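You operate a simulated robot arm through the tools that you are given. There is no shell and no other tool. Be economical: measure what you need, move in short steps, check, and stop when the job is done.

The job below is to be done with a simulated robot arm. You get a single attempt, and the scene is never put back.

Task
Switch the compressor off and drain its tank.
Fine: power lever off, blue lever shut, yellow tank lever open till the tank gauge shows zero, then shut.
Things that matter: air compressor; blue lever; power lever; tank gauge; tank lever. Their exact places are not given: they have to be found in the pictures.

The check looks at the end state, three seconds after you hand in, the way a careful person would. Anything else that was tipped, shoved, dropped, spilled or broken makes it a failure.

Robot
A 7-joint arm with a two-finger gripper, on a carriage that runs on a rail from [-3, 1323] to [1, -457] (x, y) and turns from -220 to 112 degrees about z. Base frame: it is fixed where the carriage stands at the start and does not move with it; the origin is on the floor, on the carriage's upright axis, x ahead of it, y to its left, z up. Lengths are in mm, angles in degrees, forces in N, time in s.
With the tool pointing down near the work surface it reaches from about 360 to 780 mm from the robot's upright axis, wherever it stands. Its first joint turns from -166.0 to 166.0 degrees. Places, roughly: air compressor [1000, -600, 600]; blue lever [800, -700, 800]; power lever [800, -500, 800]; tank gauge [800, -500, 1100]; tank lever [700, -500, 500]. Payload 2.45 kg.
The TCP is the grasp point, 23 mm short of the fingertips. In the tool frame z runs along the fingers and y along their closing line. Largest opening 72 mm; the body of the gripper starts 40 mm behind the TCP.
Orientation is that of the tool frame in the base frame, as a unit quaternion [x, y, z, w]. With the fingers straight down and closing along the base's y, the tool's x points along the base's -x, its y along +y and its z along -z.

Tools
- The arm moves only by the tool nudge_tool. Its argument "deltas" is a list of rows, each a list of 2 entries, a list of its own where there are three numbers: the shift along the tool's x, y, z in units of 300 mm (1.0 is 300 mm), then the turn, a rotation vector about the tool's x, y, z in units of 180 degrees (1.0 is 180 degrees). In form: [[[dx, dy, dz], [rx, ry, rz]], ...]. A call has 1 to 12 rows; each row is the pose to reach, as a shift and turn from the pose commanded when the call began, along the tool's axes at that moment. "grip" is the finger opening in mm, from 0 to 72, set as the call begins (left out, the last holds). A call with a number of a shift or a turn outside -1 to 1 is refused whole. Each row takes 0.2 s and may step no farther than 50 mm and 8.6 degrees from the row before; otherwise, or with a gripper value out of range, the whole call is refused. Where a pose cannot be reached the arm comes as near as it can. A force on the tool above 50 N (or 10 N above the force at the start of the call, whichever is more), or a blocked arm, ends the call early, and 0.2 s more pass. Each finger travels about 72 mm/s and halts on what it meets, pressing with about 34 N; the grip force reading is that of the motor and also rises with nothing between the fingers. The clock runs only during rows and for 0.2 s after the last one: add rows that repeat a pose to give the fingers time. The reply holds the time, the measured pose of the TCP, the force on the tool along the base axes, the opening and the grip force, in the units named above and with some noise, with the torque about the TCP (base axes, N m) and any sound that the robot's microphone picked up.
- Cameras (640 x 400 px; columns grow to the right, rows downward): "scene" is now at [-15.7, 116.1, 1301.1]; the picture's right is [-0.69, -0.72, 0.00], its down [-0.29, 0.28, -0.91] and it looks along [0.66, -0.63, -0.41] (base axes); focal length 269 px, centre (320, 200). "wrist" rides on the gripper at [78, 17, -66] in the tool frame; the picture's right is [-0.22, 0.98, 0.00], its down [-0.56, -0.12, -0.82] and it looks along [-0.80, -0.18, 0.57] (tool axes); focal length 234 px, centre (320, 200).
- get_image(camera): a new picture of that camera. It takes no simulated time.
- raise_lower(by): slides the trunk up (or, below 0, down) by that many mm; the arm and the scene camera ride with it, the base frame stays. It gives what a move gives, with no picture.
- drive_base(legs): drives the robot by 1 to 6 legs, each [ahead, left, turn to the left] in mm, mm and degrees, along the robot's own axes; the way and the turn of a leg run together, so that a leg with both is an arc; at most 1500 mm and 180 degrees a leg. The arm and the cameras ride along, it lands a little off, and it stops where it bumps. It keeps to its track: a leg is cut to what the track allows. It gives what a move gives.
- pan_tilt(pan, tilt): turns the head with the scene camera to pan (to the left, within 155 degrees either way) and tilt (down, from -29 to 69), counted from straight ahead of the robot. It gives what a move gives.
- pixel_to_xyz(camera, pixels): for up to 12 pixels [column, row] of the newest picture of that camera ("zoom" is the newest enlarged one), the place [x, y, z] in the base frame of the surface seen there, good to about 2 mm, but the place of the scene camera against the robot may be out by one fixed shift of up to 25 mm in any direction. It takes no simulated time.
- inspect(camera, box): a new picture of the part [left, top, right, bottom] of that camera's present view, enlarged. It takes no simulated time.
- job_done(): hands the job in; it is judged then, once.

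Work in short steps. Measure before you move; look again where a grasp or a placing could have gone wrong, and mend it. You have 80 turns and 48 pictures in all, those below and enlarged ones among them. Open the gripper and draw the arm clear of the work before you hand the job in, unless the task says otherwise; then end with one line.

The tools are called after "Emit:" as a command line: name --argument value ..., lists and objects as JSON in quotes. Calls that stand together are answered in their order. nudge_tool: Moves the arm, as the interface text tells. Its arguments: {"type":"object","properties":{"deltas":{"type":"array","items":{"type":"array"}},"grip":{"type":"number"}},"required":["deltas"]} The other tools are called the same way: raise_lower (by) slides the trunk up or down; drive_base (legs) drives the base; pan_tilt (pan, tilt) turns the head that bears the scene camera; get_image (camera) takes a picture; pixel_to_xyz (camera, pixels) gives the place of the surface under pixels of a picture; inspect (camera, box) takes an enlarged picture of a part of a camera's view; job_done () hands the job in.

At the start:

```text
t: 0.0
tool_pos: [313.6, -356.2, 1078.6]
ee_rot: [0.0, 1.0, 0.0, 0.001]
force: [-0.7, 0.1, -0.5]
torque: [0.0, 0.01, -0.02]
finger_gap: 71.8
finger_force: 0.0
trunk travel left (down, up): [-275.0, 315.0]
robot x, y, heading: [-1.8, 0.4, 0.1]
head pan, tilt: [-43.9, 23.9]
```

scene: 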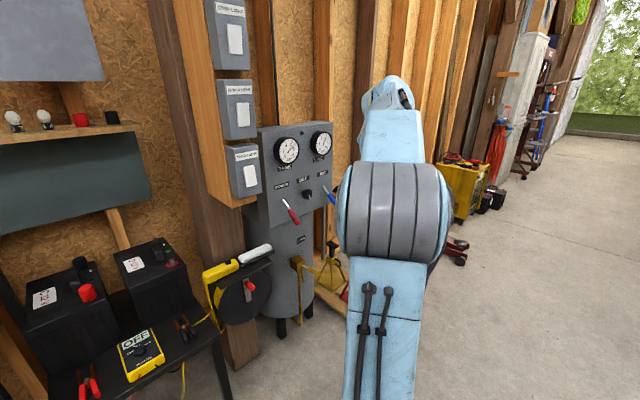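
wrist: 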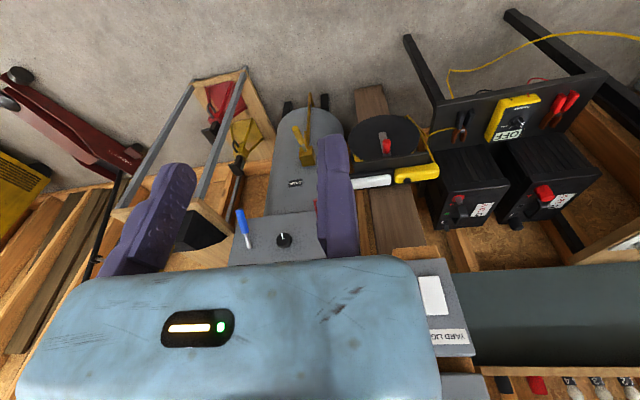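

The compressor panel shows at about (295,170) in the scene view: red lever at (290,210), blue at (330,195), yellow at (297,262). I enlarge it.

Emit:
inspect --camera "scene" --box '[240, 110, 360, 185]'

Emit:
inspect --camera "scene" --box '[230, 170, 390, 330]'

Emit:
pixel_to_xyz --camera "scene" --pixels '[[286, 202], [295, 220], [326, 188], [333, 201], [307, 194], [288, 150], [321, 143], [295, 262], [301, 240], [270, 160], [275, 215], [325, 165]]'

```text
5.33 times, centred on (300, 148) of scene
```

zoom: 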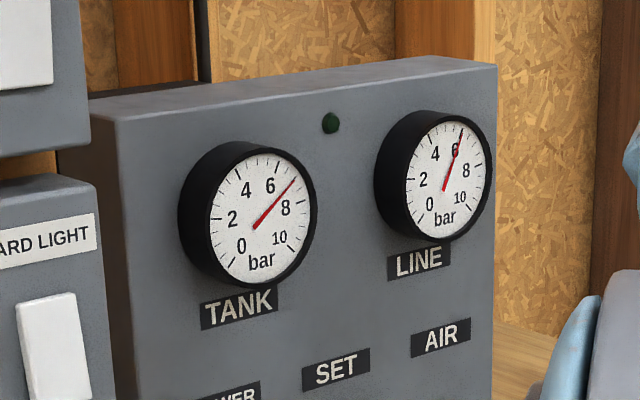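

```text
2.50 times, centred on (310, 250) of scene
```

zoom: 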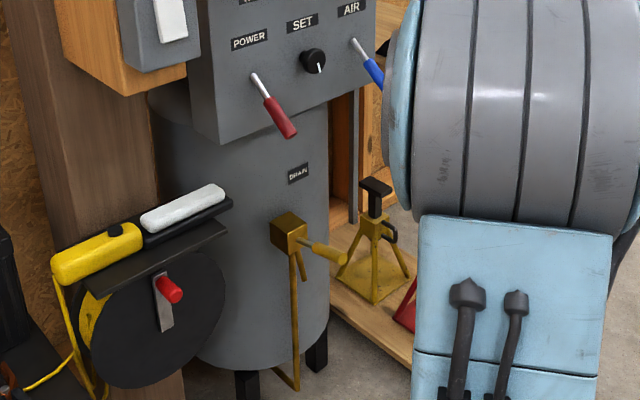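

```text
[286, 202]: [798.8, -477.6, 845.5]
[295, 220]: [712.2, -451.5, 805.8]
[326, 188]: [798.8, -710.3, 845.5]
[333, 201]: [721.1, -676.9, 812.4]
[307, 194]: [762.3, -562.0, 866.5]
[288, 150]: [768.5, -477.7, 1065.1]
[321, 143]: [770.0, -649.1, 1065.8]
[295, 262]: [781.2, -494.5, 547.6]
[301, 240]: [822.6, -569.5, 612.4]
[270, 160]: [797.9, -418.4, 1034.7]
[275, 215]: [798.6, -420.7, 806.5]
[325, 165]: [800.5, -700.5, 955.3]
```

I measure along each lever on the enlarged picture.

Emit:
pixel_to_xyz --camera "zoom" --pixels '[[256, 78], [263, 92], [270, 104], [278, 118], [288, 132], [356, 45], [363, 56], [371, 68], [305, 243], [320, 250], [335, 255], [288, 228]]'

Emit:
inspect --camera "wrist" --box '[200, 80, 360, 270]'

```text
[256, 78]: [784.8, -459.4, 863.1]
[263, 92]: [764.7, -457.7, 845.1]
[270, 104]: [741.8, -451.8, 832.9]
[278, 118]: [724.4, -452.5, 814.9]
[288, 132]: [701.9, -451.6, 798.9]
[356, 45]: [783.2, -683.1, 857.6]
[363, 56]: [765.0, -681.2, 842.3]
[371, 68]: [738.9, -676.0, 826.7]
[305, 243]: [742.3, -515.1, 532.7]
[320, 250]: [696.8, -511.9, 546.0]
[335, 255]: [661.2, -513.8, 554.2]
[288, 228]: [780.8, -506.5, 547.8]
```

```text
2.11 times, centred on (280, 175) of wrist
```

zoom: 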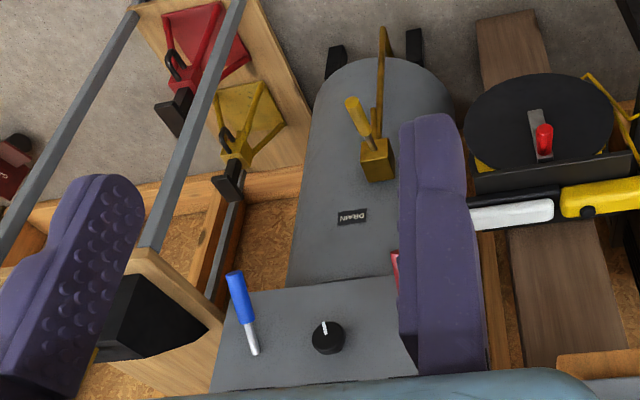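

The levers also show in the wrist zoom, which has no shift; I measure them there to calibrate: blue (250,335)→(237,280), yellow (373,140)→(352,102), knob (327,338).

Emit:
pixel_to_xyz --camera "zoom" --pixels '[[255, 348], [250, 335], [244, 310], [240, 290], [235, 275], [370, 138], [362, 120], [354, 104], [378, 165], [327, 340], [352, 217], [324, 325]]'

Emit:
pixel_to_xyz --camera "scene" --pixels '[[301, 239], [308, 195], [324, 185], [327, 190], [329, 194], [331, 198], [334, 203], [292, 258], [285, 330]]'

```text
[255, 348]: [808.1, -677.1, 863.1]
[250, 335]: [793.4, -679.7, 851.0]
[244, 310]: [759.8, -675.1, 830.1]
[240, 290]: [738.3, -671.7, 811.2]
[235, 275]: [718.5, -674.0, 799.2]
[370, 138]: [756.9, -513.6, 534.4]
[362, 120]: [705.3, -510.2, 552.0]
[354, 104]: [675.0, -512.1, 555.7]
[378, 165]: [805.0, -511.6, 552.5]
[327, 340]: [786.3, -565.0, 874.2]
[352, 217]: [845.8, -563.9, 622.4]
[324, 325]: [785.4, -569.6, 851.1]
```

```text
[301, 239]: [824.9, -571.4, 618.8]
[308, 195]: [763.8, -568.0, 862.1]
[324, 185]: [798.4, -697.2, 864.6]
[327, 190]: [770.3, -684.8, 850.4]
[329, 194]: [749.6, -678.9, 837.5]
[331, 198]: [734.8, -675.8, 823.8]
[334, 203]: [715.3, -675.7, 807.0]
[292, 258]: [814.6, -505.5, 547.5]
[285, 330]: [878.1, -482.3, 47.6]
```

The wrist readings put the scene about +22 mm in x. Before driving along the rail I check how far the neighbouring objects stick out, and look to the right.

Emit:
pixel_to_xyz --camera "scene" --pixels '[[232, 42], [238, 108], [246, 172], [230, 285], [252, 288], [220, 272], [258, 252], [460, 190], [495, 200], [335, 260], [165, 260], [100, 130]]'

Emit:
drive_base --legs '[[0, -250, 0]]'

Emit:
get_image --camera "scene"

```text
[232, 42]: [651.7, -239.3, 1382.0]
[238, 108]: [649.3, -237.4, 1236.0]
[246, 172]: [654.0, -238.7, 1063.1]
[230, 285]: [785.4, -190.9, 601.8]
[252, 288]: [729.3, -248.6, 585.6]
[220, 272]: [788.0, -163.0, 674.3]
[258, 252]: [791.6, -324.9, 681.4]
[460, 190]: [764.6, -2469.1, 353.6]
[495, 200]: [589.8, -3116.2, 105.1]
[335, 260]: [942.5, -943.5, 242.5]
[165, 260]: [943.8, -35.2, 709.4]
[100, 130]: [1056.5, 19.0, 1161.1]
```

```text
t: 1.9
tool_pos: [314.2, -604.2, 1078.4]
ee_rot: [-0.001, 1.0, 0.0, 0.0]
force: [0.7, 0.1, -0.6]
torque: [0.01, 0.01, -0.01]
finger_gap: 72.0
finger_force: 0.0
trunk travel left (down, up): [-275.0, 315.0]
robot x, y, heading: [2.1, -246.0, 0.1]
head pan, tilt: [-43.9, 23.9]
```

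```text
42 pictures are left
```

scene: 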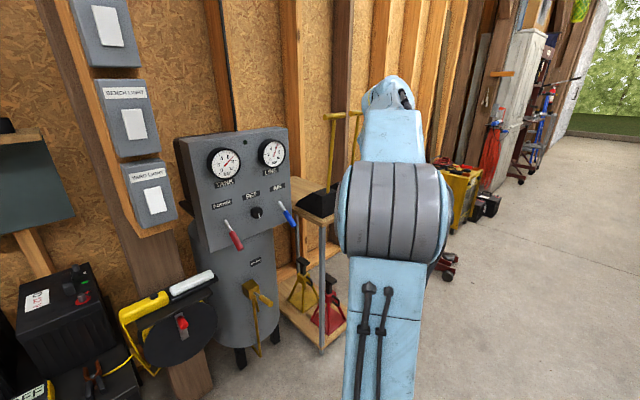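

Nothing sticks out beyond x≈672 (boxes at y≈-240). I now swing the tool to horizontal (pointing +x) in front of the power lever at about (590,-458,800), fingers nearly closed.

Emit:
nudge_tool --deltas '[[[-0.0767, 0.04, 0.08], [0, -0.0417, 0]], [[-0.1533, 0.08, 0.16], [0, -0.0833, 0]], [[-0.23, 0.12, 0.24], [0, -0.125, 0]], [[-0.3067, 0.16, 0.32], [0, -0.1667, 0]], [[-0.3833, 0.2, 0.4], [0, -0.2083, 0]], [[-0.46, 0.24, 0.48], [0, -0.25, 0]], [[-0.5367, 0.28, 0.56], [0, -0.2917, 0]], [[-0.6133, 0.32, 0.64], [0, -0.3333, 0]], [[-0.69, 0.36, 0.72], [0, -0.375, 0]], [[-0.7667, 0.4, 0.8], [0, -0.4167, 0]], [[-0.8433, 0.44, 0.88], [0, -0.4583, 0]], [[-0.92, 0.48, 0.96], [0, -0.5, 0]]]' --grip 8

Emit:
get_image --camera "wrist"

Emit:
get_image --camera "scene"

```text
t: 4.5
tool_pos: [589.2, -460.9, 785.3]
ee_rot: [0.0, 0.708, 0.001, 0.707]
force: [3.8, 5.5, 0.3]
torque: [-0.02, -0.05, -0.29]
finger_gap: 7.7
finger_force: 0.0
trunk travel left (down, up): [-275.0, 315.0]
robot x, y, heading: [-0.2, -250.1, 0.6]
head pan, tilt: [-43.9, 23.9]
```

```text
41 pictures are left
```

wrist: 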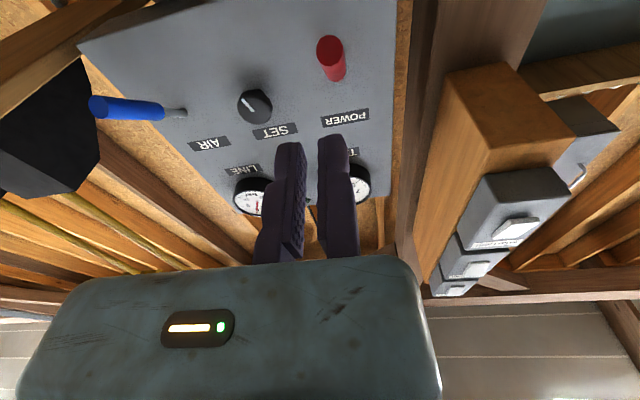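

```text
40 pictures are left
```

scene: 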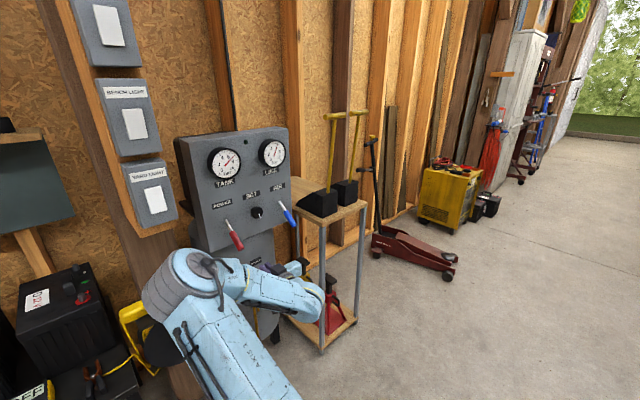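

The red grip is at wrist (330,60); I measure the lever precisely.

Emit:
pixel_to_xyz --camera "wrist" --pixels '[[330, 45], [330, 60], [336, 77], [318, 50], [342, 50], [110, 108], [160, 110], [255, 105], [340, 119]]'

```text
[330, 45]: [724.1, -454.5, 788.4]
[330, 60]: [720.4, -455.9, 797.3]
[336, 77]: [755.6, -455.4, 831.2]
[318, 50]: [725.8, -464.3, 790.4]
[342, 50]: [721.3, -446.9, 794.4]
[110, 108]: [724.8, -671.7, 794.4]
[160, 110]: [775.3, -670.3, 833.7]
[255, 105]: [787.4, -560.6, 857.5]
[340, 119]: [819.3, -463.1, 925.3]
```

Lever tip is at (722,-456,792). I go 45 mm down, then forward under it to x≈727.

Emit:
nudge_tool --deltas '[[[0.14, 0.015, 0.0], [0, 0, 0]], [[0.14, 0.015, 0.15], [0, 0, 0]], [[0.14, 0.015, 0.3], [0, 0, 0]], [[0.14, 0.015, 0.457], [0, 0, 0]]]'

Emit:
get_image --camera "wrist"

```text
t: 5.5
tool_pos: [725.6, -455.7, 746.6]
ee_rot: [-0.001, 0.707, 0.001, 0.707]
force: [0.1, 1.0, -0.5]
torque: [0.0, -0.01, -0.02]
finger_gap: 8.2
finger_force: 0.0
trunk travel left (down, up): [-275.0, 315.0]
robot x, y, heading: [0.6, -249.0, 0.3]
head pan, tilt: [-43.9, 23.9]
```

```text
39 pictures are left
```

wrist: 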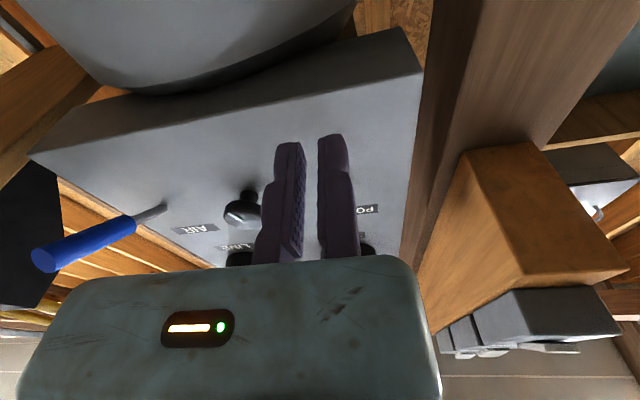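

The lever is hidden directly above the fingers, as wanted. I lift in small steps and watch the force.

Emit:
nudge_tool --deltas '[[[-0.05, 0, 0], [0, 0, 0]], [[-0.1, 0, 0], [0, 0, 0]], [[-0.14, 0, 0], [0, 0, 0]], [[-0.18, 0, 0], [0, 0, 0]], [[-0.22, 0, 0], [0, 0, 0]], [[-0.26, 0, 0], [0, 0, 0]], [[-0.3, 0, 0], [0, 0, 0]], [[-0.34, 0, 0], [0, 0, 0]], [[-0.38, 0, 0], [0, 0, 0]], [[-0.42, 0, 0], [0, 0, 0]], [[-0.46, 0, 0], [0, 0, 0]], [[-0.5, 0, 0], [0, 0, 0]]]'

Emit:
get_image --camera "scene"

```text
t: 7.7
tool_pos: [727.1, -453.7, 861.5]
ee_rot: [-0.001, 0.718, 0.0, 0.696]
force: [-4.1, 1.4, -10.7]
torque: [-0.04, 0.25, 0.0]
finger_gap: 8.0
finger_force: 0.1
trunk travel left (down, up): [-275.0, 315.0]
robot x, y, heading: [2.9, -247.8, 0.2]
head pan, tilt: [-43.9, 23.9]
stopped in row 11: the force on the tool passed its limit at 57 N (the readings are from after the stop); the commanded pose is now the measured one
```

```text
38 pictures are left
```

scene: 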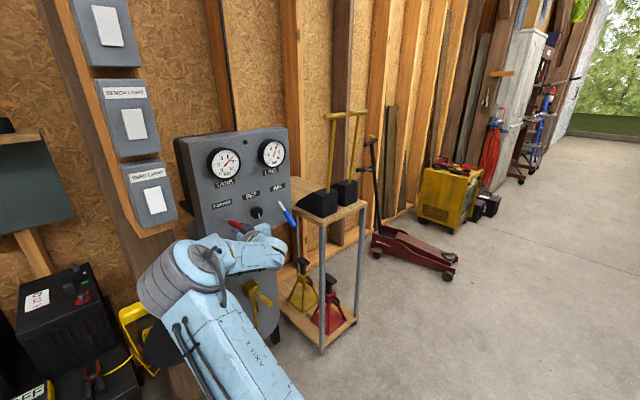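

The force limit tripped at z=861. I inspect the lever around scene (238,222).

Emit:
inspect --camera "scene" --box '[190, 120, 310, 260]'

Emit:
get_image --camera "wrist"

```text
2.86 times, centred on (250, 190) of scene
```

zoom: 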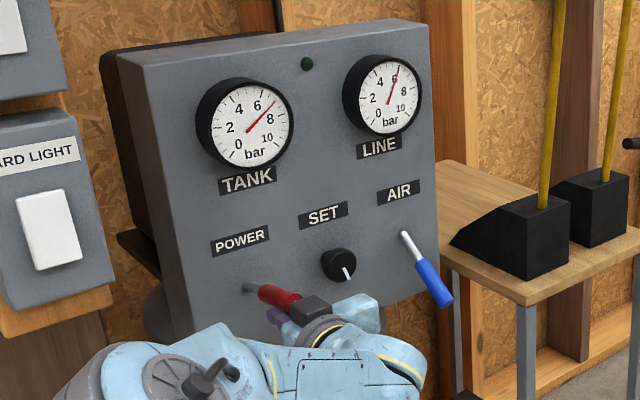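

```text
36 pictures are left
```

wrist: 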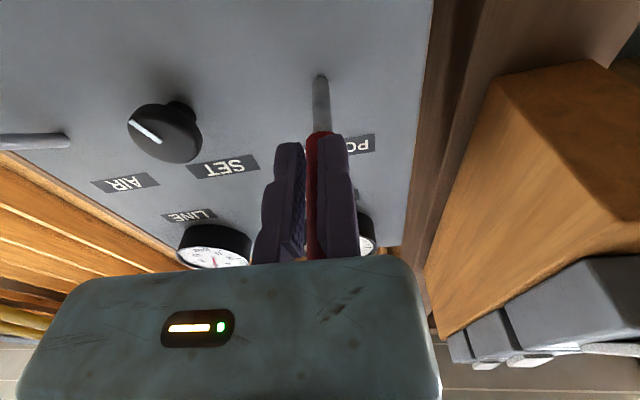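

The lever is near horizontal and its tip likely bears on the hand body. I back off ~18 mm and keep lifting along the arc.

Emit:
nudge_tool --deltas '[[[0.01, 0, -0.06], [0, 0, 0]], [[-0.03, 0, -0.06], [0, 0, 0]], [[-0.07, 0, -0.058], [0, 0, 0]], [[-0.11, 0, -0.05], [0, 0, 0]], [[-0.15, 0, -0.035], [0, 0, 0]], [[-0.19, 0, -0.015], [0, 0, 0]]]'

Emit:
inspect --camera "scene" --box '[190, 120, 310, 260]'

```text
t: 8.5
tool_pos: [708.7, -453.4, 866.5]
ee_rot: [0.0, 0.728, 0.0, 0.686]
force: [-5.8, 2.1, -11.2]
torque: [-0.06, 0.23, -0.04]
finger_gap: 8.0
finger_force: 0.1
trunk travel left (down, up): [-275.0, 315.0]
robot x, y, heading: [1.8, -246.1, 0.0]
head pan, tilt: [-43.9, 23.9]
stopped in row 3: the force on the tool passed its limit at 61 N (the readings are from after the stop); the commanded pose is now the measured one
```

```text
2.86 times, centred on (250, 190) of scene
```

zoom: 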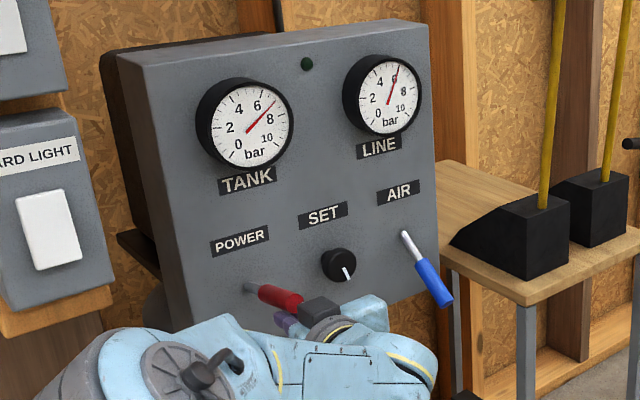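

It stops at the same angle again. I lower the fingers 30 mm to see whether the lever stays there or falls back.

Emit:
nudge_tool --deltas '[[[0.05, 0, 0], [0, 0, 0]], [[0.1, 0, 0], [0, 0, 0]], [[0.1, 0, -0.1], [0, 0, 0]], [[0.1, 0, -0.2], [0, 0.02, 0]], [[0.1, 0, -0.3], [0, 0.03, 0]]]'

Emit:
get_image --camera "wrist"

Emit:
inspect --camera "scene" --box '[190, 120, 310, 260]'

```text
t: 9.7
tool_pos: [617.2, -454.1, 844.1]
ee_rot: [0.0, 0.758, -0.001, 0.652]
force: [-0.3, 0.1, 0.1]
torque: [0.03, 0.01, 0.0]
finger_gap: 7.9
finger_force: 0.1
trunk travel left (down, up): [-275.0, 315.0]
robot x, y, heading: [1.6, -249.1, 0.3]
head pan, tilt: [-43.9, 23.9]
```

```text
34 pictures are left
```

wrist: 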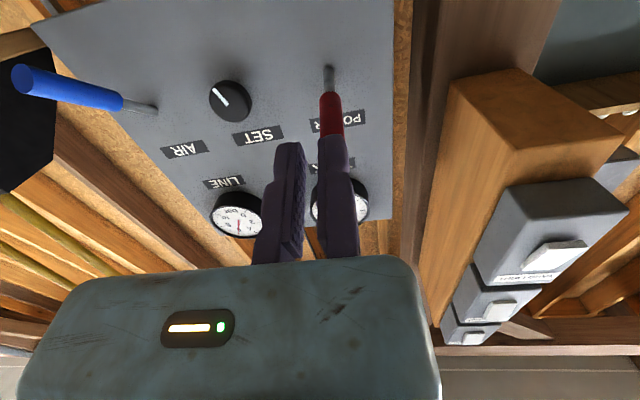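

```text
2.86 times, centred on (250, 190) of scene
```

zoom: 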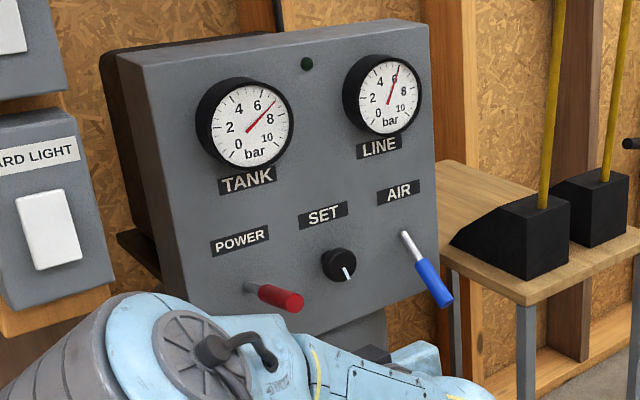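

Emit:
pixel_to_xyz --camera "wrist" --pixels '[[328, 68], [329, 82], [330, 100], [331, 115], [332, 130], [60, 88], [100, 97], [145, 107]]'

Emit:
pixel_to_xyz --camera "zoom" --pixels '[[250, 287], [265, 293], [280, 298], [297, 302]]'

```text
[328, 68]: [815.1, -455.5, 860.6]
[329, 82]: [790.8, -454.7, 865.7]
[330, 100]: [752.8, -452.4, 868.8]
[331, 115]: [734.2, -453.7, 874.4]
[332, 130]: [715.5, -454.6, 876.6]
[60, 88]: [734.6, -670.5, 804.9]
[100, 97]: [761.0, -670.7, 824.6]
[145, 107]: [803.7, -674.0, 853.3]
```

```text
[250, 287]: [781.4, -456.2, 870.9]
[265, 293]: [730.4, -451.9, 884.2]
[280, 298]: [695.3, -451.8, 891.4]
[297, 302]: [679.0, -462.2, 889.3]
```

The power lever stands now about 11° up against its stop and stays (tank lever, shut, has the same up-angle), so up = off. I level the tool and go to beneath the blue lever at (…,-672,…).

Emit:
nudge_tool --deltas '[[[0.056, -0.121, -0.001], [0, -0.008, 0]], [[0.112, -0.242, -0.002], [0, -0.016, 0]], [[0.168, -0.363, -0.003], [0, -0.024, 0]], [[0.224, -0.484, -0.005], [0, -0.032, 0]], [[0.28, -0.605, -0.006], [0, -0.04, 0]], [[0.335, -0.727, -0.007], [0, -0.048, 0]], [[0.314, -0.727, 0.132], [0, -0.048, 0]], [[0.293, -0.727, 0.272], [0, -0.048, 0]], [[0.271, -0.727, 0.412], [0, -0.048, 0]]]'

Emit:
get_image --camera "wrist"

```text
t: 11.7
tool_pos: [728.5, -672.3, 745.1]
ee_rot: [0.0, 0.705, -0.001, 0.709]
force: [-0.9, -0.1, 0.2]
torque: [0.03, 0.02, -0.02]
finger_gap: 7.8
finger_force: 0.0
trunk travel left (down, up): [-275.0, 315.0]
robot x, y, heading: [4.0, -245.7, 0.2]
head pan, tilt: [-43.9, 23.9]
```

```text
32 pictures are left
```

wrist: 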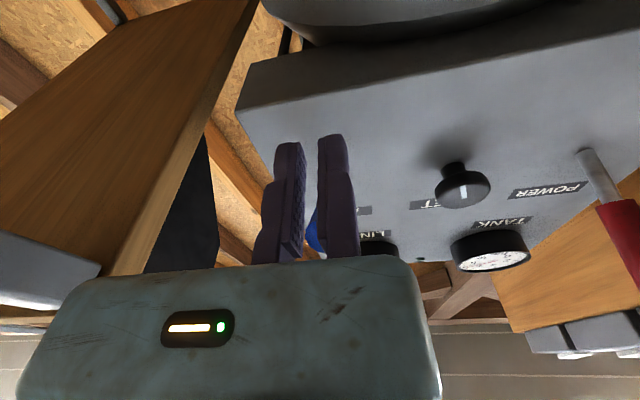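

Blue is seen between/behind the fingers. The cart's board is close on the left; I check its place before lifting.

Emit:
pixel_to_xyz --camera "wrist" --pixels '[[110, 272], [200, 110], [50, 250], [180, 230], [314, 235]]'

```text
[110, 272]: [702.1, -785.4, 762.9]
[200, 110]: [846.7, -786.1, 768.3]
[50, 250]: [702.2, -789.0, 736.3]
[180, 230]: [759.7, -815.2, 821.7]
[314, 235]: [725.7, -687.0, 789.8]
```

Clear (cart at y<-785). I shift 3 mm right and lift the blue lever, ending with force stop as expected around z≈865.

Emit:
nudge_tool --deltas '[[[-0.05, -0.01, -0.01], [0, 0, 0]], [[-0.1, -0.01, -0.02], [0, 0, 0]], [[-0.14, -0.01, -0.03], [0, 0, 0]], [[-0.18, -0.01, -0.03], [0, 0, 0]], [[-0.22, -0.01, -0.03], [0, 0, 0]], [[-0.26, -0.01, -0.03], [0, 0, 0]], [[-0.3, -0.01, -0.03], [0, 0, 0]], [[-0.34, -0.01, -0.03], [0, 0, 0]], [[-0.38, -0.01, -0.03], [0, 0, 0]], [[-0.42, -0.01, -0.03], [0, 0, 0]], [[-0.46, -0.01, -0.03], [0, 0, 0]]]'

Emit:
inspect --camera "scene" --box '[190, 120, 310, 260]'

```text
t: 14.1
tool_pos: [716.4, -675.4, 864.2]
ee_rot: [0.002, 0.717, 0.002, 0.697]
force: [-3.8, 0.7, -9.8]
torque: [0.06, 0.23, 0.08]
finger_gap: 9.8
finger_force: 1.1
trunk travel left (down, up): [-275.0, 315.0]
robot x, y, heading: [2.1, -250.0, 0.2]
head pan, tilt: [-43.9, 23.9]
stopped in row 11: the force on the tool passed its limit at 57 N (the readings are from after the stop); the commanded pose is now the measured one
```

```text
2.86 times, centred on (250, 190) of scene
```

zoom: 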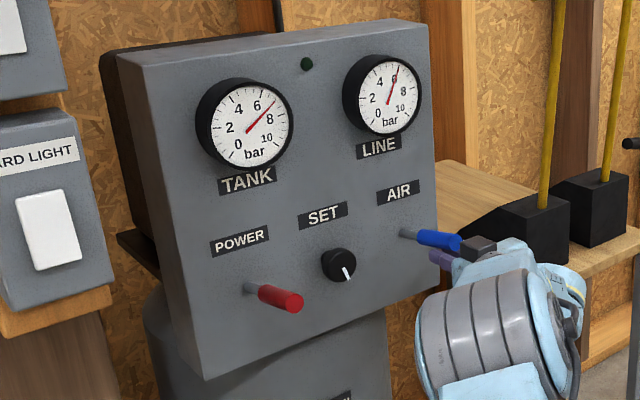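

Blue is up at its stop. I lower 30 mm and back off level, then check it stayed.

Emit:
nudge_tool --deltas '[[[0.04, 0, 0], [0, 0, 0]], [[0.1, 0, 0], [0, -0.005, 0]], [[0.14, 0, -0.1], [0, -0.009, 0]], [[0.14, 0, -0.25], [0, -0.009, 0]], [[0.14, 0, -0.4], [0, -0.009, 0]]]'

Emit:
inspect --camera "scene" --box '[190, 120, 330, 320]'

Emit:
get_image --camera "wrist"

```text
t: 15.3
tool_pos: [596.7, -674.1, 826.5]
ee_rot: [0.002, 0.706, 0.001, 0.709]
force: [1.1, -0.2, -0.1]
torque: [-0.03, -0.05, 0.0]
finger_gap: 7.8
finger_force: 0.0
trunk travel left (down, up): [-275.0, 315.0]
robot x, y, heading: [-1.9, -252.6, 0.1]
head pan, tilt: [-43.9, 23.9]
```

```text
2.00 times, centred on (260, 220) of scene
```

zoom: 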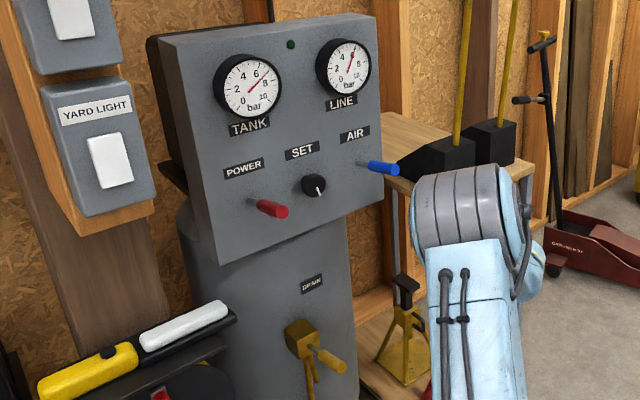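

```text
29 pictures are left
```

wrist: 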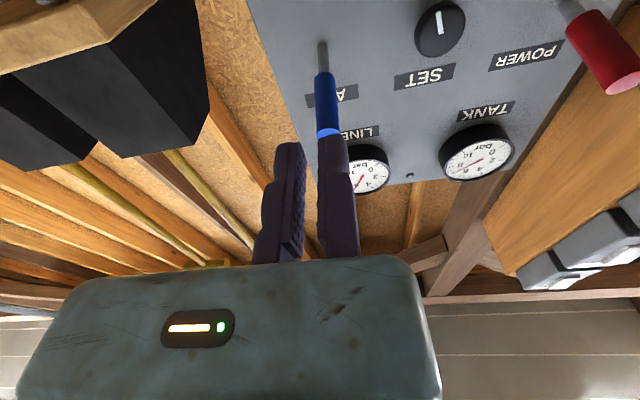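

Both up. Now I go over to the yellow lever's y (-512) staying back at x≈597, then lower the trunk.

Emit:
nudge_tool --deltas '[[[0, 0.14, 0], [0, 0, 0]], [[0, 0.28, 0], [0, 0, 0]], [[0, 0.42, 0], [0, 0, 0]], [[0, 0.54, 0], [0, 0, 0]]]'

Emit:
raise_lower --by -210

Emit:
get_image --camera "wrist"

Emit:
get_image --camera "scene"

```text
t: 16.3
tool_pos: [596.2, -512.9, 828.9]
ee_rot: [0.002, 0.705, 0.001, 0.71]
force: [0.3, -0.8, 0.4]
torque: [0.02, -0.04, 0.01]
finger_gap: 8.0
finger_force: 0.1
trunk travel left (down, up): [-275.0, 315.0]
robot x, y, heading: [2.4, -250.2, 0.4]
head pan, tilt: [-43.9, 23.9]
```

```text
t: 18.5
tool_pos: [596.6, -512.0, 620.0]
ee_rot: [0.002, 0.706, 0.0, 0.709]
force: [-0.5, -0.6, -0.4]
torque: [-0.01, -0.03, -0.02]
finger_gap: 7.9
finger_force: 0.0
trunk travel left (down, up): [-65.0, 525.0]
robot x, y, heading: [-0.8, -247.4, 0.4]
head pan, tilt: [-43.9, 23.9]
```

```text
28 pictures are left
```

wrist: 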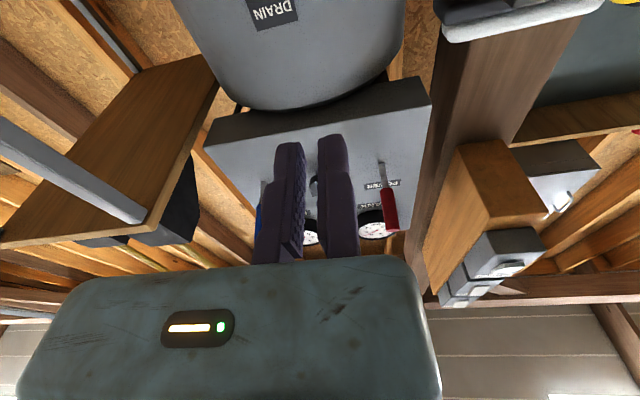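

```text
27 pictures are left
```

scene: 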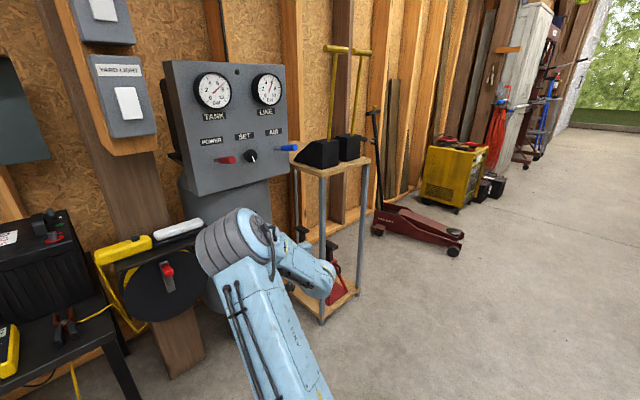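

The gauges stay in view. I move forward over the yellow handle (TCP x≈682) and press down gently.

Emit:
nudge_tool --deltas '[[[0, 0, 0.14], [0, 0, 0]], [[0, 0, 0.285], [0, 0, 0]], [[0.08, 0, 0.285], [0, 0, 0]], [[0.14, 0, 0.285], [0, 0, 0]], [[0.18, 0, 0.285], [0, 0, 0]], [[0.22, 0, 0.285], [0, 0, 0]], [[0.26, 0, 0.285], [0, 0, 0]]]'

Emit:
get_image --camera "wrist"

Emit:
inspect --camera "scene" --box '[150, 50, 350, 310]'

```text
t: 20.1
tool_pos: [683.5, -509.5, 542.0]
ee_rot: [0.001, 0.705, 0.002, 0.709]
force: [1.2, -0.1, 0.1]
torque: [0.0, -0.02, 0.0]
finger_gap: 8.2
finger_force: 0.0
trunk travel left (down, up): [-65.0, 525.0]
robot x, y, heading: [2.4, -246.0, 0.3]
head pan, tilt: [-43.9, 23.9]
```

```text
26 pictures are left
```

wrist: 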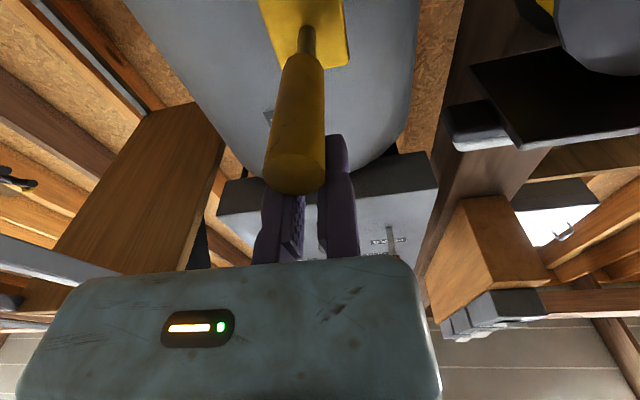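

```text
1.54 times, centred on (250, 180) of scene
```

zoom: 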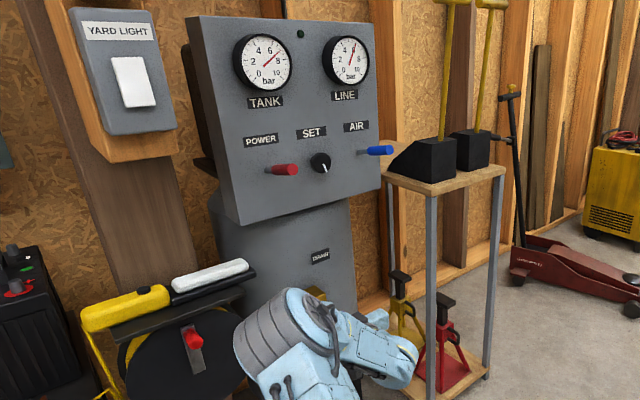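

The handle lies under the fingers, offset slightly to -y. I measure it.

Emit:
pixel_to_xyz --camera "wrist" --pixels '[[305, 50], [300, 90], [296, 130], [295, 175], [266, 170], [323, 165], [305, 32]]'

```text
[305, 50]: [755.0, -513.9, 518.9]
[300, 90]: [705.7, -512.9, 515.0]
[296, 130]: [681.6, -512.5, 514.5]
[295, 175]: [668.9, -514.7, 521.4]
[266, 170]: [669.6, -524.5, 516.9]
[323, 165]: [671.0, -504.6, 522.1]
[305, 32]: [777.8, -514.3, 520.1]
```

The lever has already turned to level, with little force. I shift 4 mm to -y and press on down.

Emit:
nudge_tool --deltas '[[[0.03, -0.013, 0], [0, 0, 0]], [[0.07, -0.013, 0], [0, 0, 0]], [[0.11, -0.013, 0], [0, 0, 0]], [[0.15, -0.013, 0.0], [0, 0, 0]], [[0.19, -0.013, 0.01], [0, 0, 0]], [[0.23, -0.013, 0.02], [0, 0, 0]], [[0.26, -0.013, 0.03], [0, 0, 0]]]'

Emit:
get_image --camera "wrist"

Emit:
inspect --camera "scene" --box '[150, 50, 350, 310]'

```text
t: 21.6
tool_pos: [687.2, -517.7, 483.5]
ee_rot: [0.004, 0.698, 0.001, 0.716]
force: [-16.3, 4.9, 18.9]
torque: [0.24, -0.29, -0.05]
finger_gap: 7.8
finger_force: 0.1
trunk travel left (down, up): [-65.0, 525.0]
robot x, y, heading: [-2.9, -248.9, 0.4]
head pan, tilt: [-43.9, 23.9]
stopped in row 7: the force on the tool passed its limit at 61 N (the readings are from after the stop); the commanded pose is now the measured one
```

```text
24 pictures are left
```

wrist: 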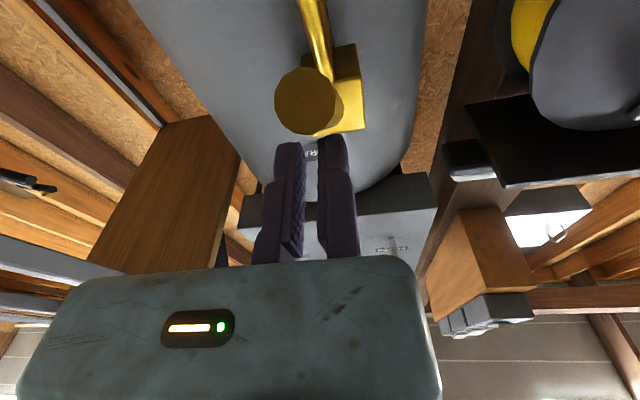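

```text
1.54 times, centred on (250, 180) of scene
```

zoom: 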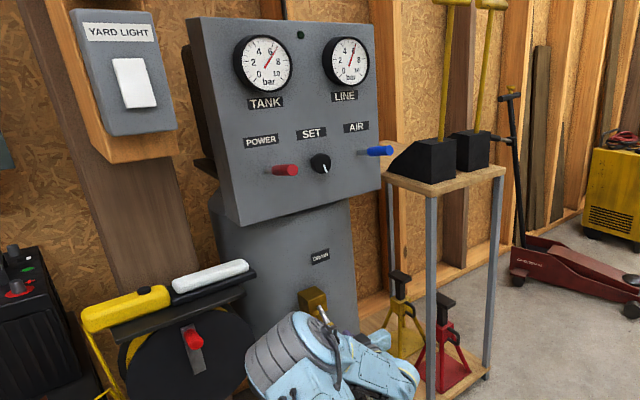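

The yellow lever is at its lower stop and the tank needle has begun to fall. I ease off 10 mm and let time run.

Emit:
nudge_tool --deltas '[[[-0.04, 0, 0], [0, 0, 0]], [[-0.04, 0, 0], [0, 0, 0]], [[-0.04, 0, 0], [0, 0, 0]], [[-0.04, 0, 0], [0, 0, 0]], [[-0.04, 0, 0], [0, 0, 0]], [[-0.04, 0, 0], [0, 0, 0]], [[-0.04, 0, 0], [0, 0, 0]], [[-0.04, 0, 0], [0, 0, 0]], [[-0.04, 0, 0], [0, 0, 0]], [[-0.04, 0, 0], [0, 0, 0]], [[-0.04, 0, 0], [0, 0, 0]], [[-0.04, 0, 0], [0, 0, 0]]]'

Emit:
inspect --camera "scene" --box '[180, 50, 300, 125]'

```text
t: 24.2
tool_pos: [689.0, -517.7, 492.6]
ee_rot: [0.004, 0.7, 0.001, 0.714]
force: [-0.1, -0.1, 0.2]
torque: [-0.04, -0.02, 0.0]
finger_gap: 8.0
finger_force: 0.1
trunk travel left (down, up): [-65.0, 525.0]
robot x, y, heading: [3.4, -250.8, 0.4]
head pan, tilt: [-43.9, 23.9]
```

```text
5.33 times, centred on (240, 88) of scene
```

zoom: 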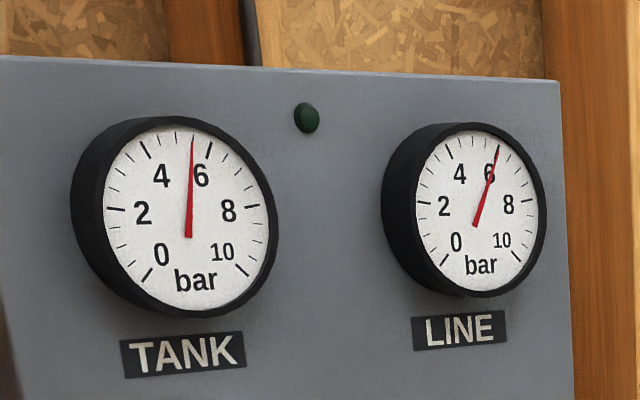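

The tank is at ~5.5 bar and falling; lamp dark. While it drains I retreat and go low, under the lever, keeping back at x≈600.

Emit:
nudge_tool --deltas '[[[-0.04, 0, -0.1], [0, 0, 0]], [[-0.04, 0, -0.2], [0, 0, 0]], [[0, 0, -0.32], [0, 0, 0]], [[0.1, 0, -0.32], [0, 0, 0]], [[0.2, 0, -0.32], [0, 0, 0]], [[0.3, 0.01, -0.32], [0, 0, 0]], [[0.33, 0.01, -0.32], [0, 0, 0]], [[0.33, 0.01, -0.32], [0, 0, 0]], [[0.33, 0.01, -0.32], [0, 0, 0]], [[0.33, 0.01, -0.32], [0, 0, 0]], [[0.33, 0.01, -0.32], [0, 0, 0]], [[0.33, 0.01, -0.32], [0, 0, 0]]]'

Emit:
get_image --camera "wrist"

Emit:
inspect --camera "scene" --box '[150, 50, 350, 310]'

```text
t: 26.8
tool_pos: [593.7, -512.7, 391.3]
ee_rot: [0.004, 0.701, 0.0, 0.713]
force: [-0.7, 0.4, -0.7]
torque: [0.01, 0.05, -0.02]
finger_gap: 8.1
finger_force: 0.0
trunk travel left (down, up): [-65.0, 525.0]
robot x, y, heading: [2.0, -250.4, 0.5]
head pan, tilt: [-43.9, 23.9]
```

```text
21 pictures are left
```

wrist: 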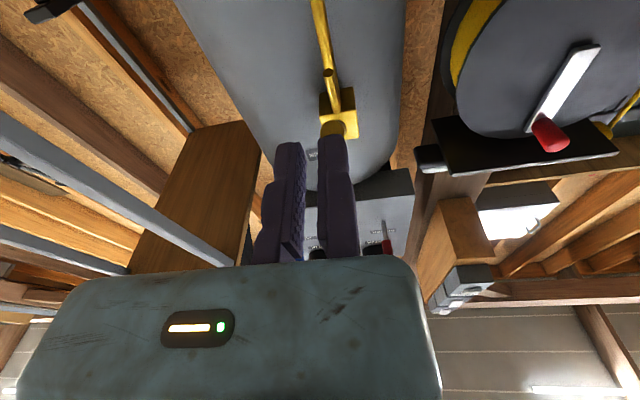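

```text
1.54 times, centred on (250, 180) of scene
```

zoom: 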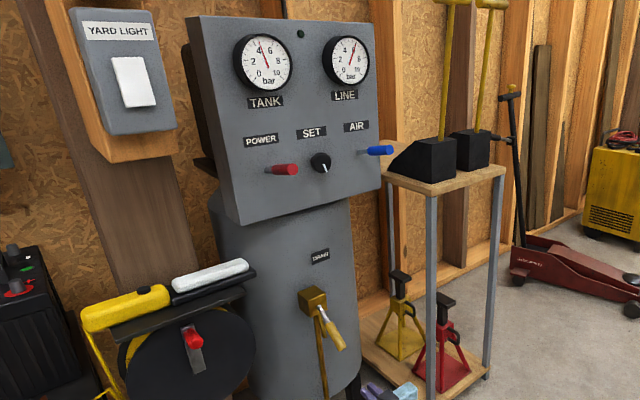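

Tank ~4.5 bar. I measure the open lever and the drain pipe beneath it.

Emit:
pixel_to_xyz --camera "zoom" --pixels '[[322, 312], [328, 325], [334, 337], [341, 347], [322, 360], [322, 385], [313, 296]]'

Emit:
pixel_to_xyz --camera "wrist" --pixels '[[318, 10], [325, 50], [328, 73], [333, 129], [334, 105], [348, 105]]'

Emit:
nudge_tool --deltas '[[[0, 0, 0], [0, 0, 0]], [[0, 0, 0], [0, 0, 0]], [[0, 0, 0], [0, 0, 0]], [[0, 0, 0], [0, 0, 0]], [[0, 0, 0], [0, 0, 0]], [[0, 0, 0], [0, 0, 0]], [[0, 0, 0], [0, 0, 0]], [[0, 0, 0], [0, 0, 0]], [[0, 0, 0], [0, 0, 0]], [[0, 0, 0], [0, 0, 0]], [[0, 0, 0], [0, 0, 0]], [[0, 0, 0], [0, 0, 0]]]'

```text
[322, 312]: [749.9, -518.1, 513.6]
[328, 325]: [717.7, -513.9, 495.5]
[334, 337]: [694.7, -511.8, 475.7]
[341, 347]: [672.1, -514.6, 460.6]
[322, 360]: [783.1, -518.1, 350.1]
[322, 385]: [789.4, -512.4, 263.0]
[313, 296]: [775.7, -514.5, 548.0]
```

```text
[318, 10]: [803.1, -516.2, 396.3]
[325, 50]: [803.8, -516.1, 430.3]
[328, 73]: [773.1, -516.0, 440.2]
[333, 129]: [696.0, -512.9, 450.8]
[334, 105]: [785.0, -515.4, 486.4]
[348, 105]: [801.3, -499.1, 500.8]
```

```text
t: 29.4
tool_pos: [594.0, -512.7, 390.5]
ee_rot: [0.004, 0.7, 0.001, 0.714]
force: [-0.9, -0.6, 0.5]
torque: [0.02, 0.01, 0.02]
finger_gap: 7.8
finger_force: 0.0
trunk travel left (down, up): [-65.0, 525.0]
robot x, y, heading: [2.7, -248.4, 0.2]
head pan, tilt: [-43.9, 23.9]
```

Pipe is at x≈800, well clear. I keep letting time pass.

Emit:
nudge_tool --deltas '[[[0, 0, 0], [0, 0, 0]], [[0, 0, 0], [0, 0, 0]], [[0, 0, 0], [0, 0, 0]], [[0, 0, 0], [0, 0, 0]], [[0, 0, 0], [0, 0, 0]], [[0, 0, 0], [0, 0, 0]], [[0, 0, 0], [0, 0, 0]], [[0, 0, 0], [0, 0, 0]], [[0, 0, 0], [0, 0, 0]], [[0, 0, 0], [0, 0, 0]], [[0, 0, 0], [0, 0, 0]], [[0, 0, 0], [0, 0, 0]]]'

Emit:
nudge_tool --deltas '[[[0, 0, 0], [0, 0, 0]], [[0, 0, 0], [0, 0, 0]], [[0, 0, 0], [0, 0, 0]], [[0, 0, 0], [0, 0, 0]], [[0, 0, 0], [0, 0, 0]], [[0, 0, 0], [0, 0, 0]], [[0, 0, 0], [0, 0, 0]], [[0, 0, 0], [0, 0, 0]], [[0, 0, 0], [0, 0, 0]], [[0, 0, 0], [0, 0, 0]], [[0, 0, 0], [0, 0, 0]], [[0, 0, 0], [0, 0, 0]]]'

Emit:
nudge_tool --deltas '[[[0, 0, 0], [0, 0, 0]], [[0, 0, 0], [0, 0, 0]], [[0, 0, 0], [0, 0, 0]], [[0, 0, 0], [0, 0, 0]], [[0, 0, 0], [0, 0, 0]], [[0, 0, 0], [0, 0, 0]], [[0, 0, 0], [0, 0, 0]], [[0, 0, 0], [0, 0, 0]], [[0, 0, 0], [0, 0, 0]], [[0, 0, 0], [0, 0, 0]], [[0, 0, 0], [0, 0, 0]], [[0, 0, 0], [0, 0, 0]]]'

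Emit:
nudge_tool --deltas '[[[0, 0, 0], [0, 0, 0]], [[0, 0, 0], [0, 0, 0]], [[0, 0, 0], [0, 0, 0]], [[0, 0, 0], [0, 0, 0]], [[0, 0, 0], [0, 0, 0]], [[0, 0, 0], [0, 0, 0]], [[0, 0, 0], [0, 0, 0]], [[0, 0, 0], [0, 0, 0]], [[0, 0, 0], [0, 0, 0]], [[0, 0, 0], [0, 0, 0]], [[0, 0, 0], [0, 0, 0]], [[0, 0, 0], [0, 0, 0]]]'

Emit:
inspect --camera "scene" --box '[180, 50, 300, 125]'

```text
t: 32.0
tool_pos: [594.7, -512.2, 390.5]
ee_rot: [0.005, 0.7, 0.0, 0.714]
force: [-0.7, -0.1, 0.1]
torque: [0.01, -0.02, 0.0]
finger_gap: 8.1
finger_force: 0.1
trunk travel left (down, up): [-65.0, 525.0]
robot x, y, heading: [-1.4, -245.5, 0.3]
head pan, tilt: [-43.9, 23.9]
```

```text
t: 34.6
tool_pos: [593.4, -512.6, 390.8]
ee_rot: [0.004, 0.7, 0.001, 0.714]
force: [1.0, -0.3, -0.1]
torque: [-0.01, 0.03, -0.06]
finger_gap: 8.3
finger_force: 0.0
trunk travel left (down, up): [-65.0, 525.0]
robot x, y, heading: [0.2, -248.1, 0.0]
head pan, tilt: [-43.9, 23.9]
```

```text
t: 37.2
tool_pos: [594.2, -512.3, 390.7]
ee_rot: [0.003, 0.701, 0.001, 0.713]
force: [-0.2, 0.8, 0.1]
torque: [-0.02, 0.0, 0.02]
finger_gap: 8.1
finger_force: 0.2
trunk travel left (down, up): [-65.0, 525.0]
robot x, y, heading: [-2.1, -246.2, 0.4]
head pan, tilt: [-43.9, 23.9]
```

```text
t: 39.8
tool_pos: [593.7, -512.7, 390.9]
ee_rot: [0.004, 0.7, 0.001, 0.714]
force: [-0.4, -0.6, 0.4]
torque: [0.01, -0.02, -0.03]
finger_gap: 8.0
finger_force: 0.0
trunk travel left (down, up): [-65.0, 525.0]
robot x, y, heading: [1.3, -250.1, 0.0]
head pan, tilt: [-43.9, 23.9]
```

```text
5.33 times, centred on (240, 88) of scene
```

zoom: 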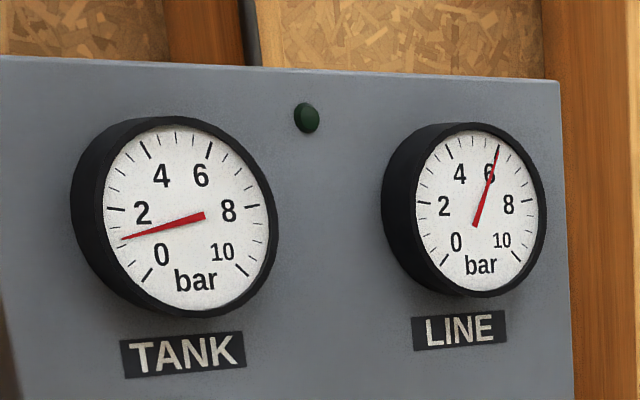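

Tank ~1.2 bar, decaying. I wait further.

Emit:
nudge_tool --deltas '[[[0, 0, 0], [0, 0, 0]], [[0, 0, 0], [0, 0, 0]], [[0, 0, 0], [0, 0, 0]], [[0, 0, 0], [0, 0, 0]], [[0, 0, 0], [0, 0, 0]], [[0, 0, 0], [0, 0, 0]], [[0, 0, 0], [0, 0, 0]], [[0, 0, 0], [0, 0, 0]], [[0, 0, 0], [0, 0, 0]], [[0, 0, 0], [0, 0, 0]], [[0, 0, 0], [0, 0, 0]], [[0, 0, 0], [0, 0, 0]]]'

Emit:
nudge_tool --deltas '[[[0, 0, 0], [0, 0, 0]], [[0, 0, 0], [0, 0, 0]], [[0, 0, 0], [0, 0, 0]], [[0, 0, 0], [0, 0, 0]], [[0, 0, 0], [0, 0, 0]], [[0, 0, 0], [0, 0, 0]], [[0, 0, 0], [0, 0, 0]], [[0, 0, 0], [0, 0, 0]], [[0, 0, 0], [0, 0, 0]], [[0, 0, 0], [0, 0, 0]], [[0, 0, 0], [0, 0, 0]], [[0, 0, 0], [0, 0, 0]]]'

Emit:
nudge_tool --deltas '[[[0, 0, 0], [0, 0, 0]], [[0, 0, 0], [0, 0, 0]], [[0, 0, 0], [0, 0, 0]], [[0, 0, 0], [0, 0, 0]], [[0, 0, 0], [0, 0, 0]], [[0, 0, 0], [0, 0, 0]], [[0, 0, 0], [0, 0, 0]], [[0, 0, 0], [0, 0, 0]], [[0, 0, 0], [0, 0, 0]], [[0, 0, 0], [0, 0, 0]], [[0, 0, 0], [0, 0, 0]], [[0, 0, 0], [0, 0, 0]]]'

Emit:
nudge_tool --deltas '[[[0, 0, 0], [0, 0, 0]], [[0, 0, 0], [0, 0, 0]], [[0, 0, 0], [0, 0, 0]], [[0, 0, 0], [0, 0, 0]], [[0, 0, 0], [0, 0, 0]], [[0, 0, 0], [0, 0, 0]], [[0, 0, 0], [0, 0, 0]], [[0, 0, 0], [0, 0, 0]], [[0, 0, 0], [0, 0, 0]], [[0, 0, 0], [0, 0, 0]], [[0, 0, 0], [0, 0, 0]], [[0, 0, 0], [0, 0, 0]]]'

Emit:
inspect --camera "scene" --box '[180, 50, 300, 125]'

```text
t: 42.4
tool_pos: [594.0, -513.0, 391.2]
ee_rot: [0.003, 0.701, 0.001, 0.713]
force: [-0.3, 0.5, 0.1]
torque: [0.02, 0.02, 0.04]
finger_gap: 7.9
finger_force: 0.0
trunk travel left (down, up): [-65.0, 525.0]
robot x, y, heading: [-0.8, -249.7, 0.4]
head pan, tilt: [-43.9, 23.9]
```

```text
t: 45.0
tool_pos: [594.2, -513.3, 391.0]
ee_rot: [0.003, 0.701, 0.001, 0.713]
force: [-0.1, 0.4, 0.1]
torque: [-0.01, 0.0, 0.0]
finger_gap: 7.8
finger_force: 0.0
trunk travel left (down, up): [-65.0, 525.0]
robot x, y, heading: [0.2, -248.1, 0.1]
head pan, tilt: [-43.9, 23.9]
```

```text
t: 47.6
tool_pos: [592.7, -511.4, 391.3]
ee_rot: [0.003, 0.701, 0.001, 0.713]
force: [0.3, -0.5, -0.4]
torque: [0.04, 0.0, -0.02]
finger_gap: 8.0
finger_force: 0.0
trunk travel left (down, up): [-65.0, 525.0]
robot x, y, heading: [0.3, -248.4, 0.3]
head pan, tilt: [-43.9, 23.9]
```

```text
t: 50.2
tool_pos: [594.3, -511.7, 391.6]
ee_rot: [0.004, 0.7, 0.001, 0.714]
force: [0.3, -0.4, -0.3]
torque: [-0.01, 0.0, -0.02]
finger_gap: 7.9
finger_force: 0.1
trunk travel left (down, up): [-65.0, 525.0]
robot x, y, heading: [-1.9, -249.1, 0.1]
head pan, tilt: [-43.9, 23.9]
```

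```text
5.33 times, centred on (240, 88) of scene
```

zoom: 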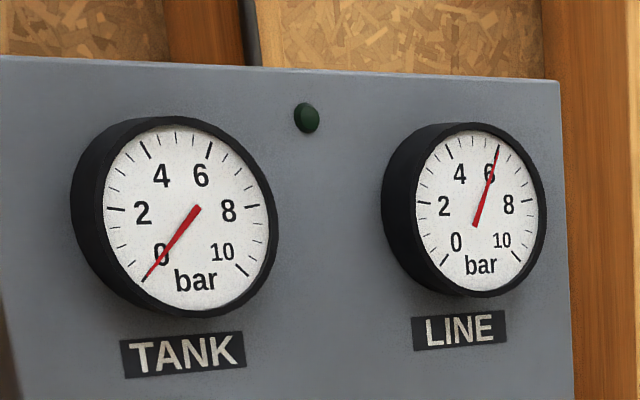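

The tank gauge reads 0. I go forward under the lever tip (696,-513,451) and lift it to its upper stop.

Emit:
nudge_tool --deltas '[[[0, -0.005, 0.16], [0, 0, 0]], [[0, -0.005, 0.32], [0, 0, 0]], [[-0.08, -0.005, 0.32], [0, 0, 0]], [[-0.14, -0.005, 0.32], [0, 0, 0]], [[-0.19, -0.005, 0.31], [0, 0, 0]], [[-0.24, -0.005, 0.295], [0, 0, 0]], [[-0.29, -0.005, 0.285], [0, 0, 0]], [[-0.34, -0.005, 0.28], [0, 0, 0]], [[-0.38, -0.005, 0.28], [0, 0, 0]], [[-0.42, -0.005, 0.28], [0, 0, 0]], [[-0.46, -0.005, 0.28], [0, 0, 0]], [[-0.5, -0.005, 0.28], [0, 0, 0]]]'

Emit:
inspect --camera "scene" --box '[150, 50, 350, 310]'

```text
t: 52.8
tool_pos: [672.4, -513.6, 527.1]
ee_rot: [0.004, 0.713, 0.002, 0.701]
force: [-6.4, 2.6, -15.3]
torque: [-0.04, 0.3, 0.05]
finger_gap: 8.1
finger_force: 0.0
trunk travel left (down, up): [-65.0, 525.0]
robot x, y, heading: [-2.0, -247.0, 0.1]
head pan, tilt: [-43.9, 23.9]
stopped in row 12: the force on the tool passed its limit at 57 N (the readings are from after the stop); the commanded pose is now the measured one
```

```text
1.54 times, centred on (250, 180) of scene
```

zoom: 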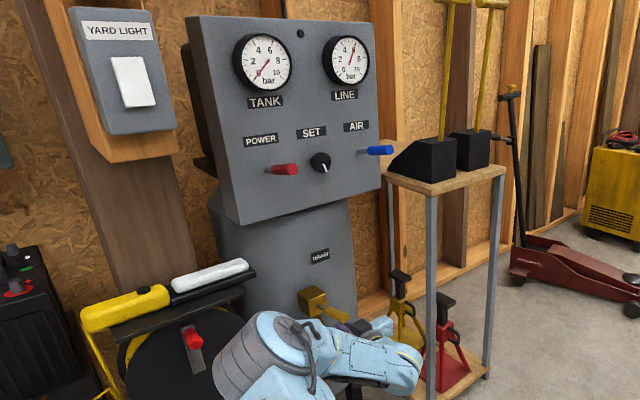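

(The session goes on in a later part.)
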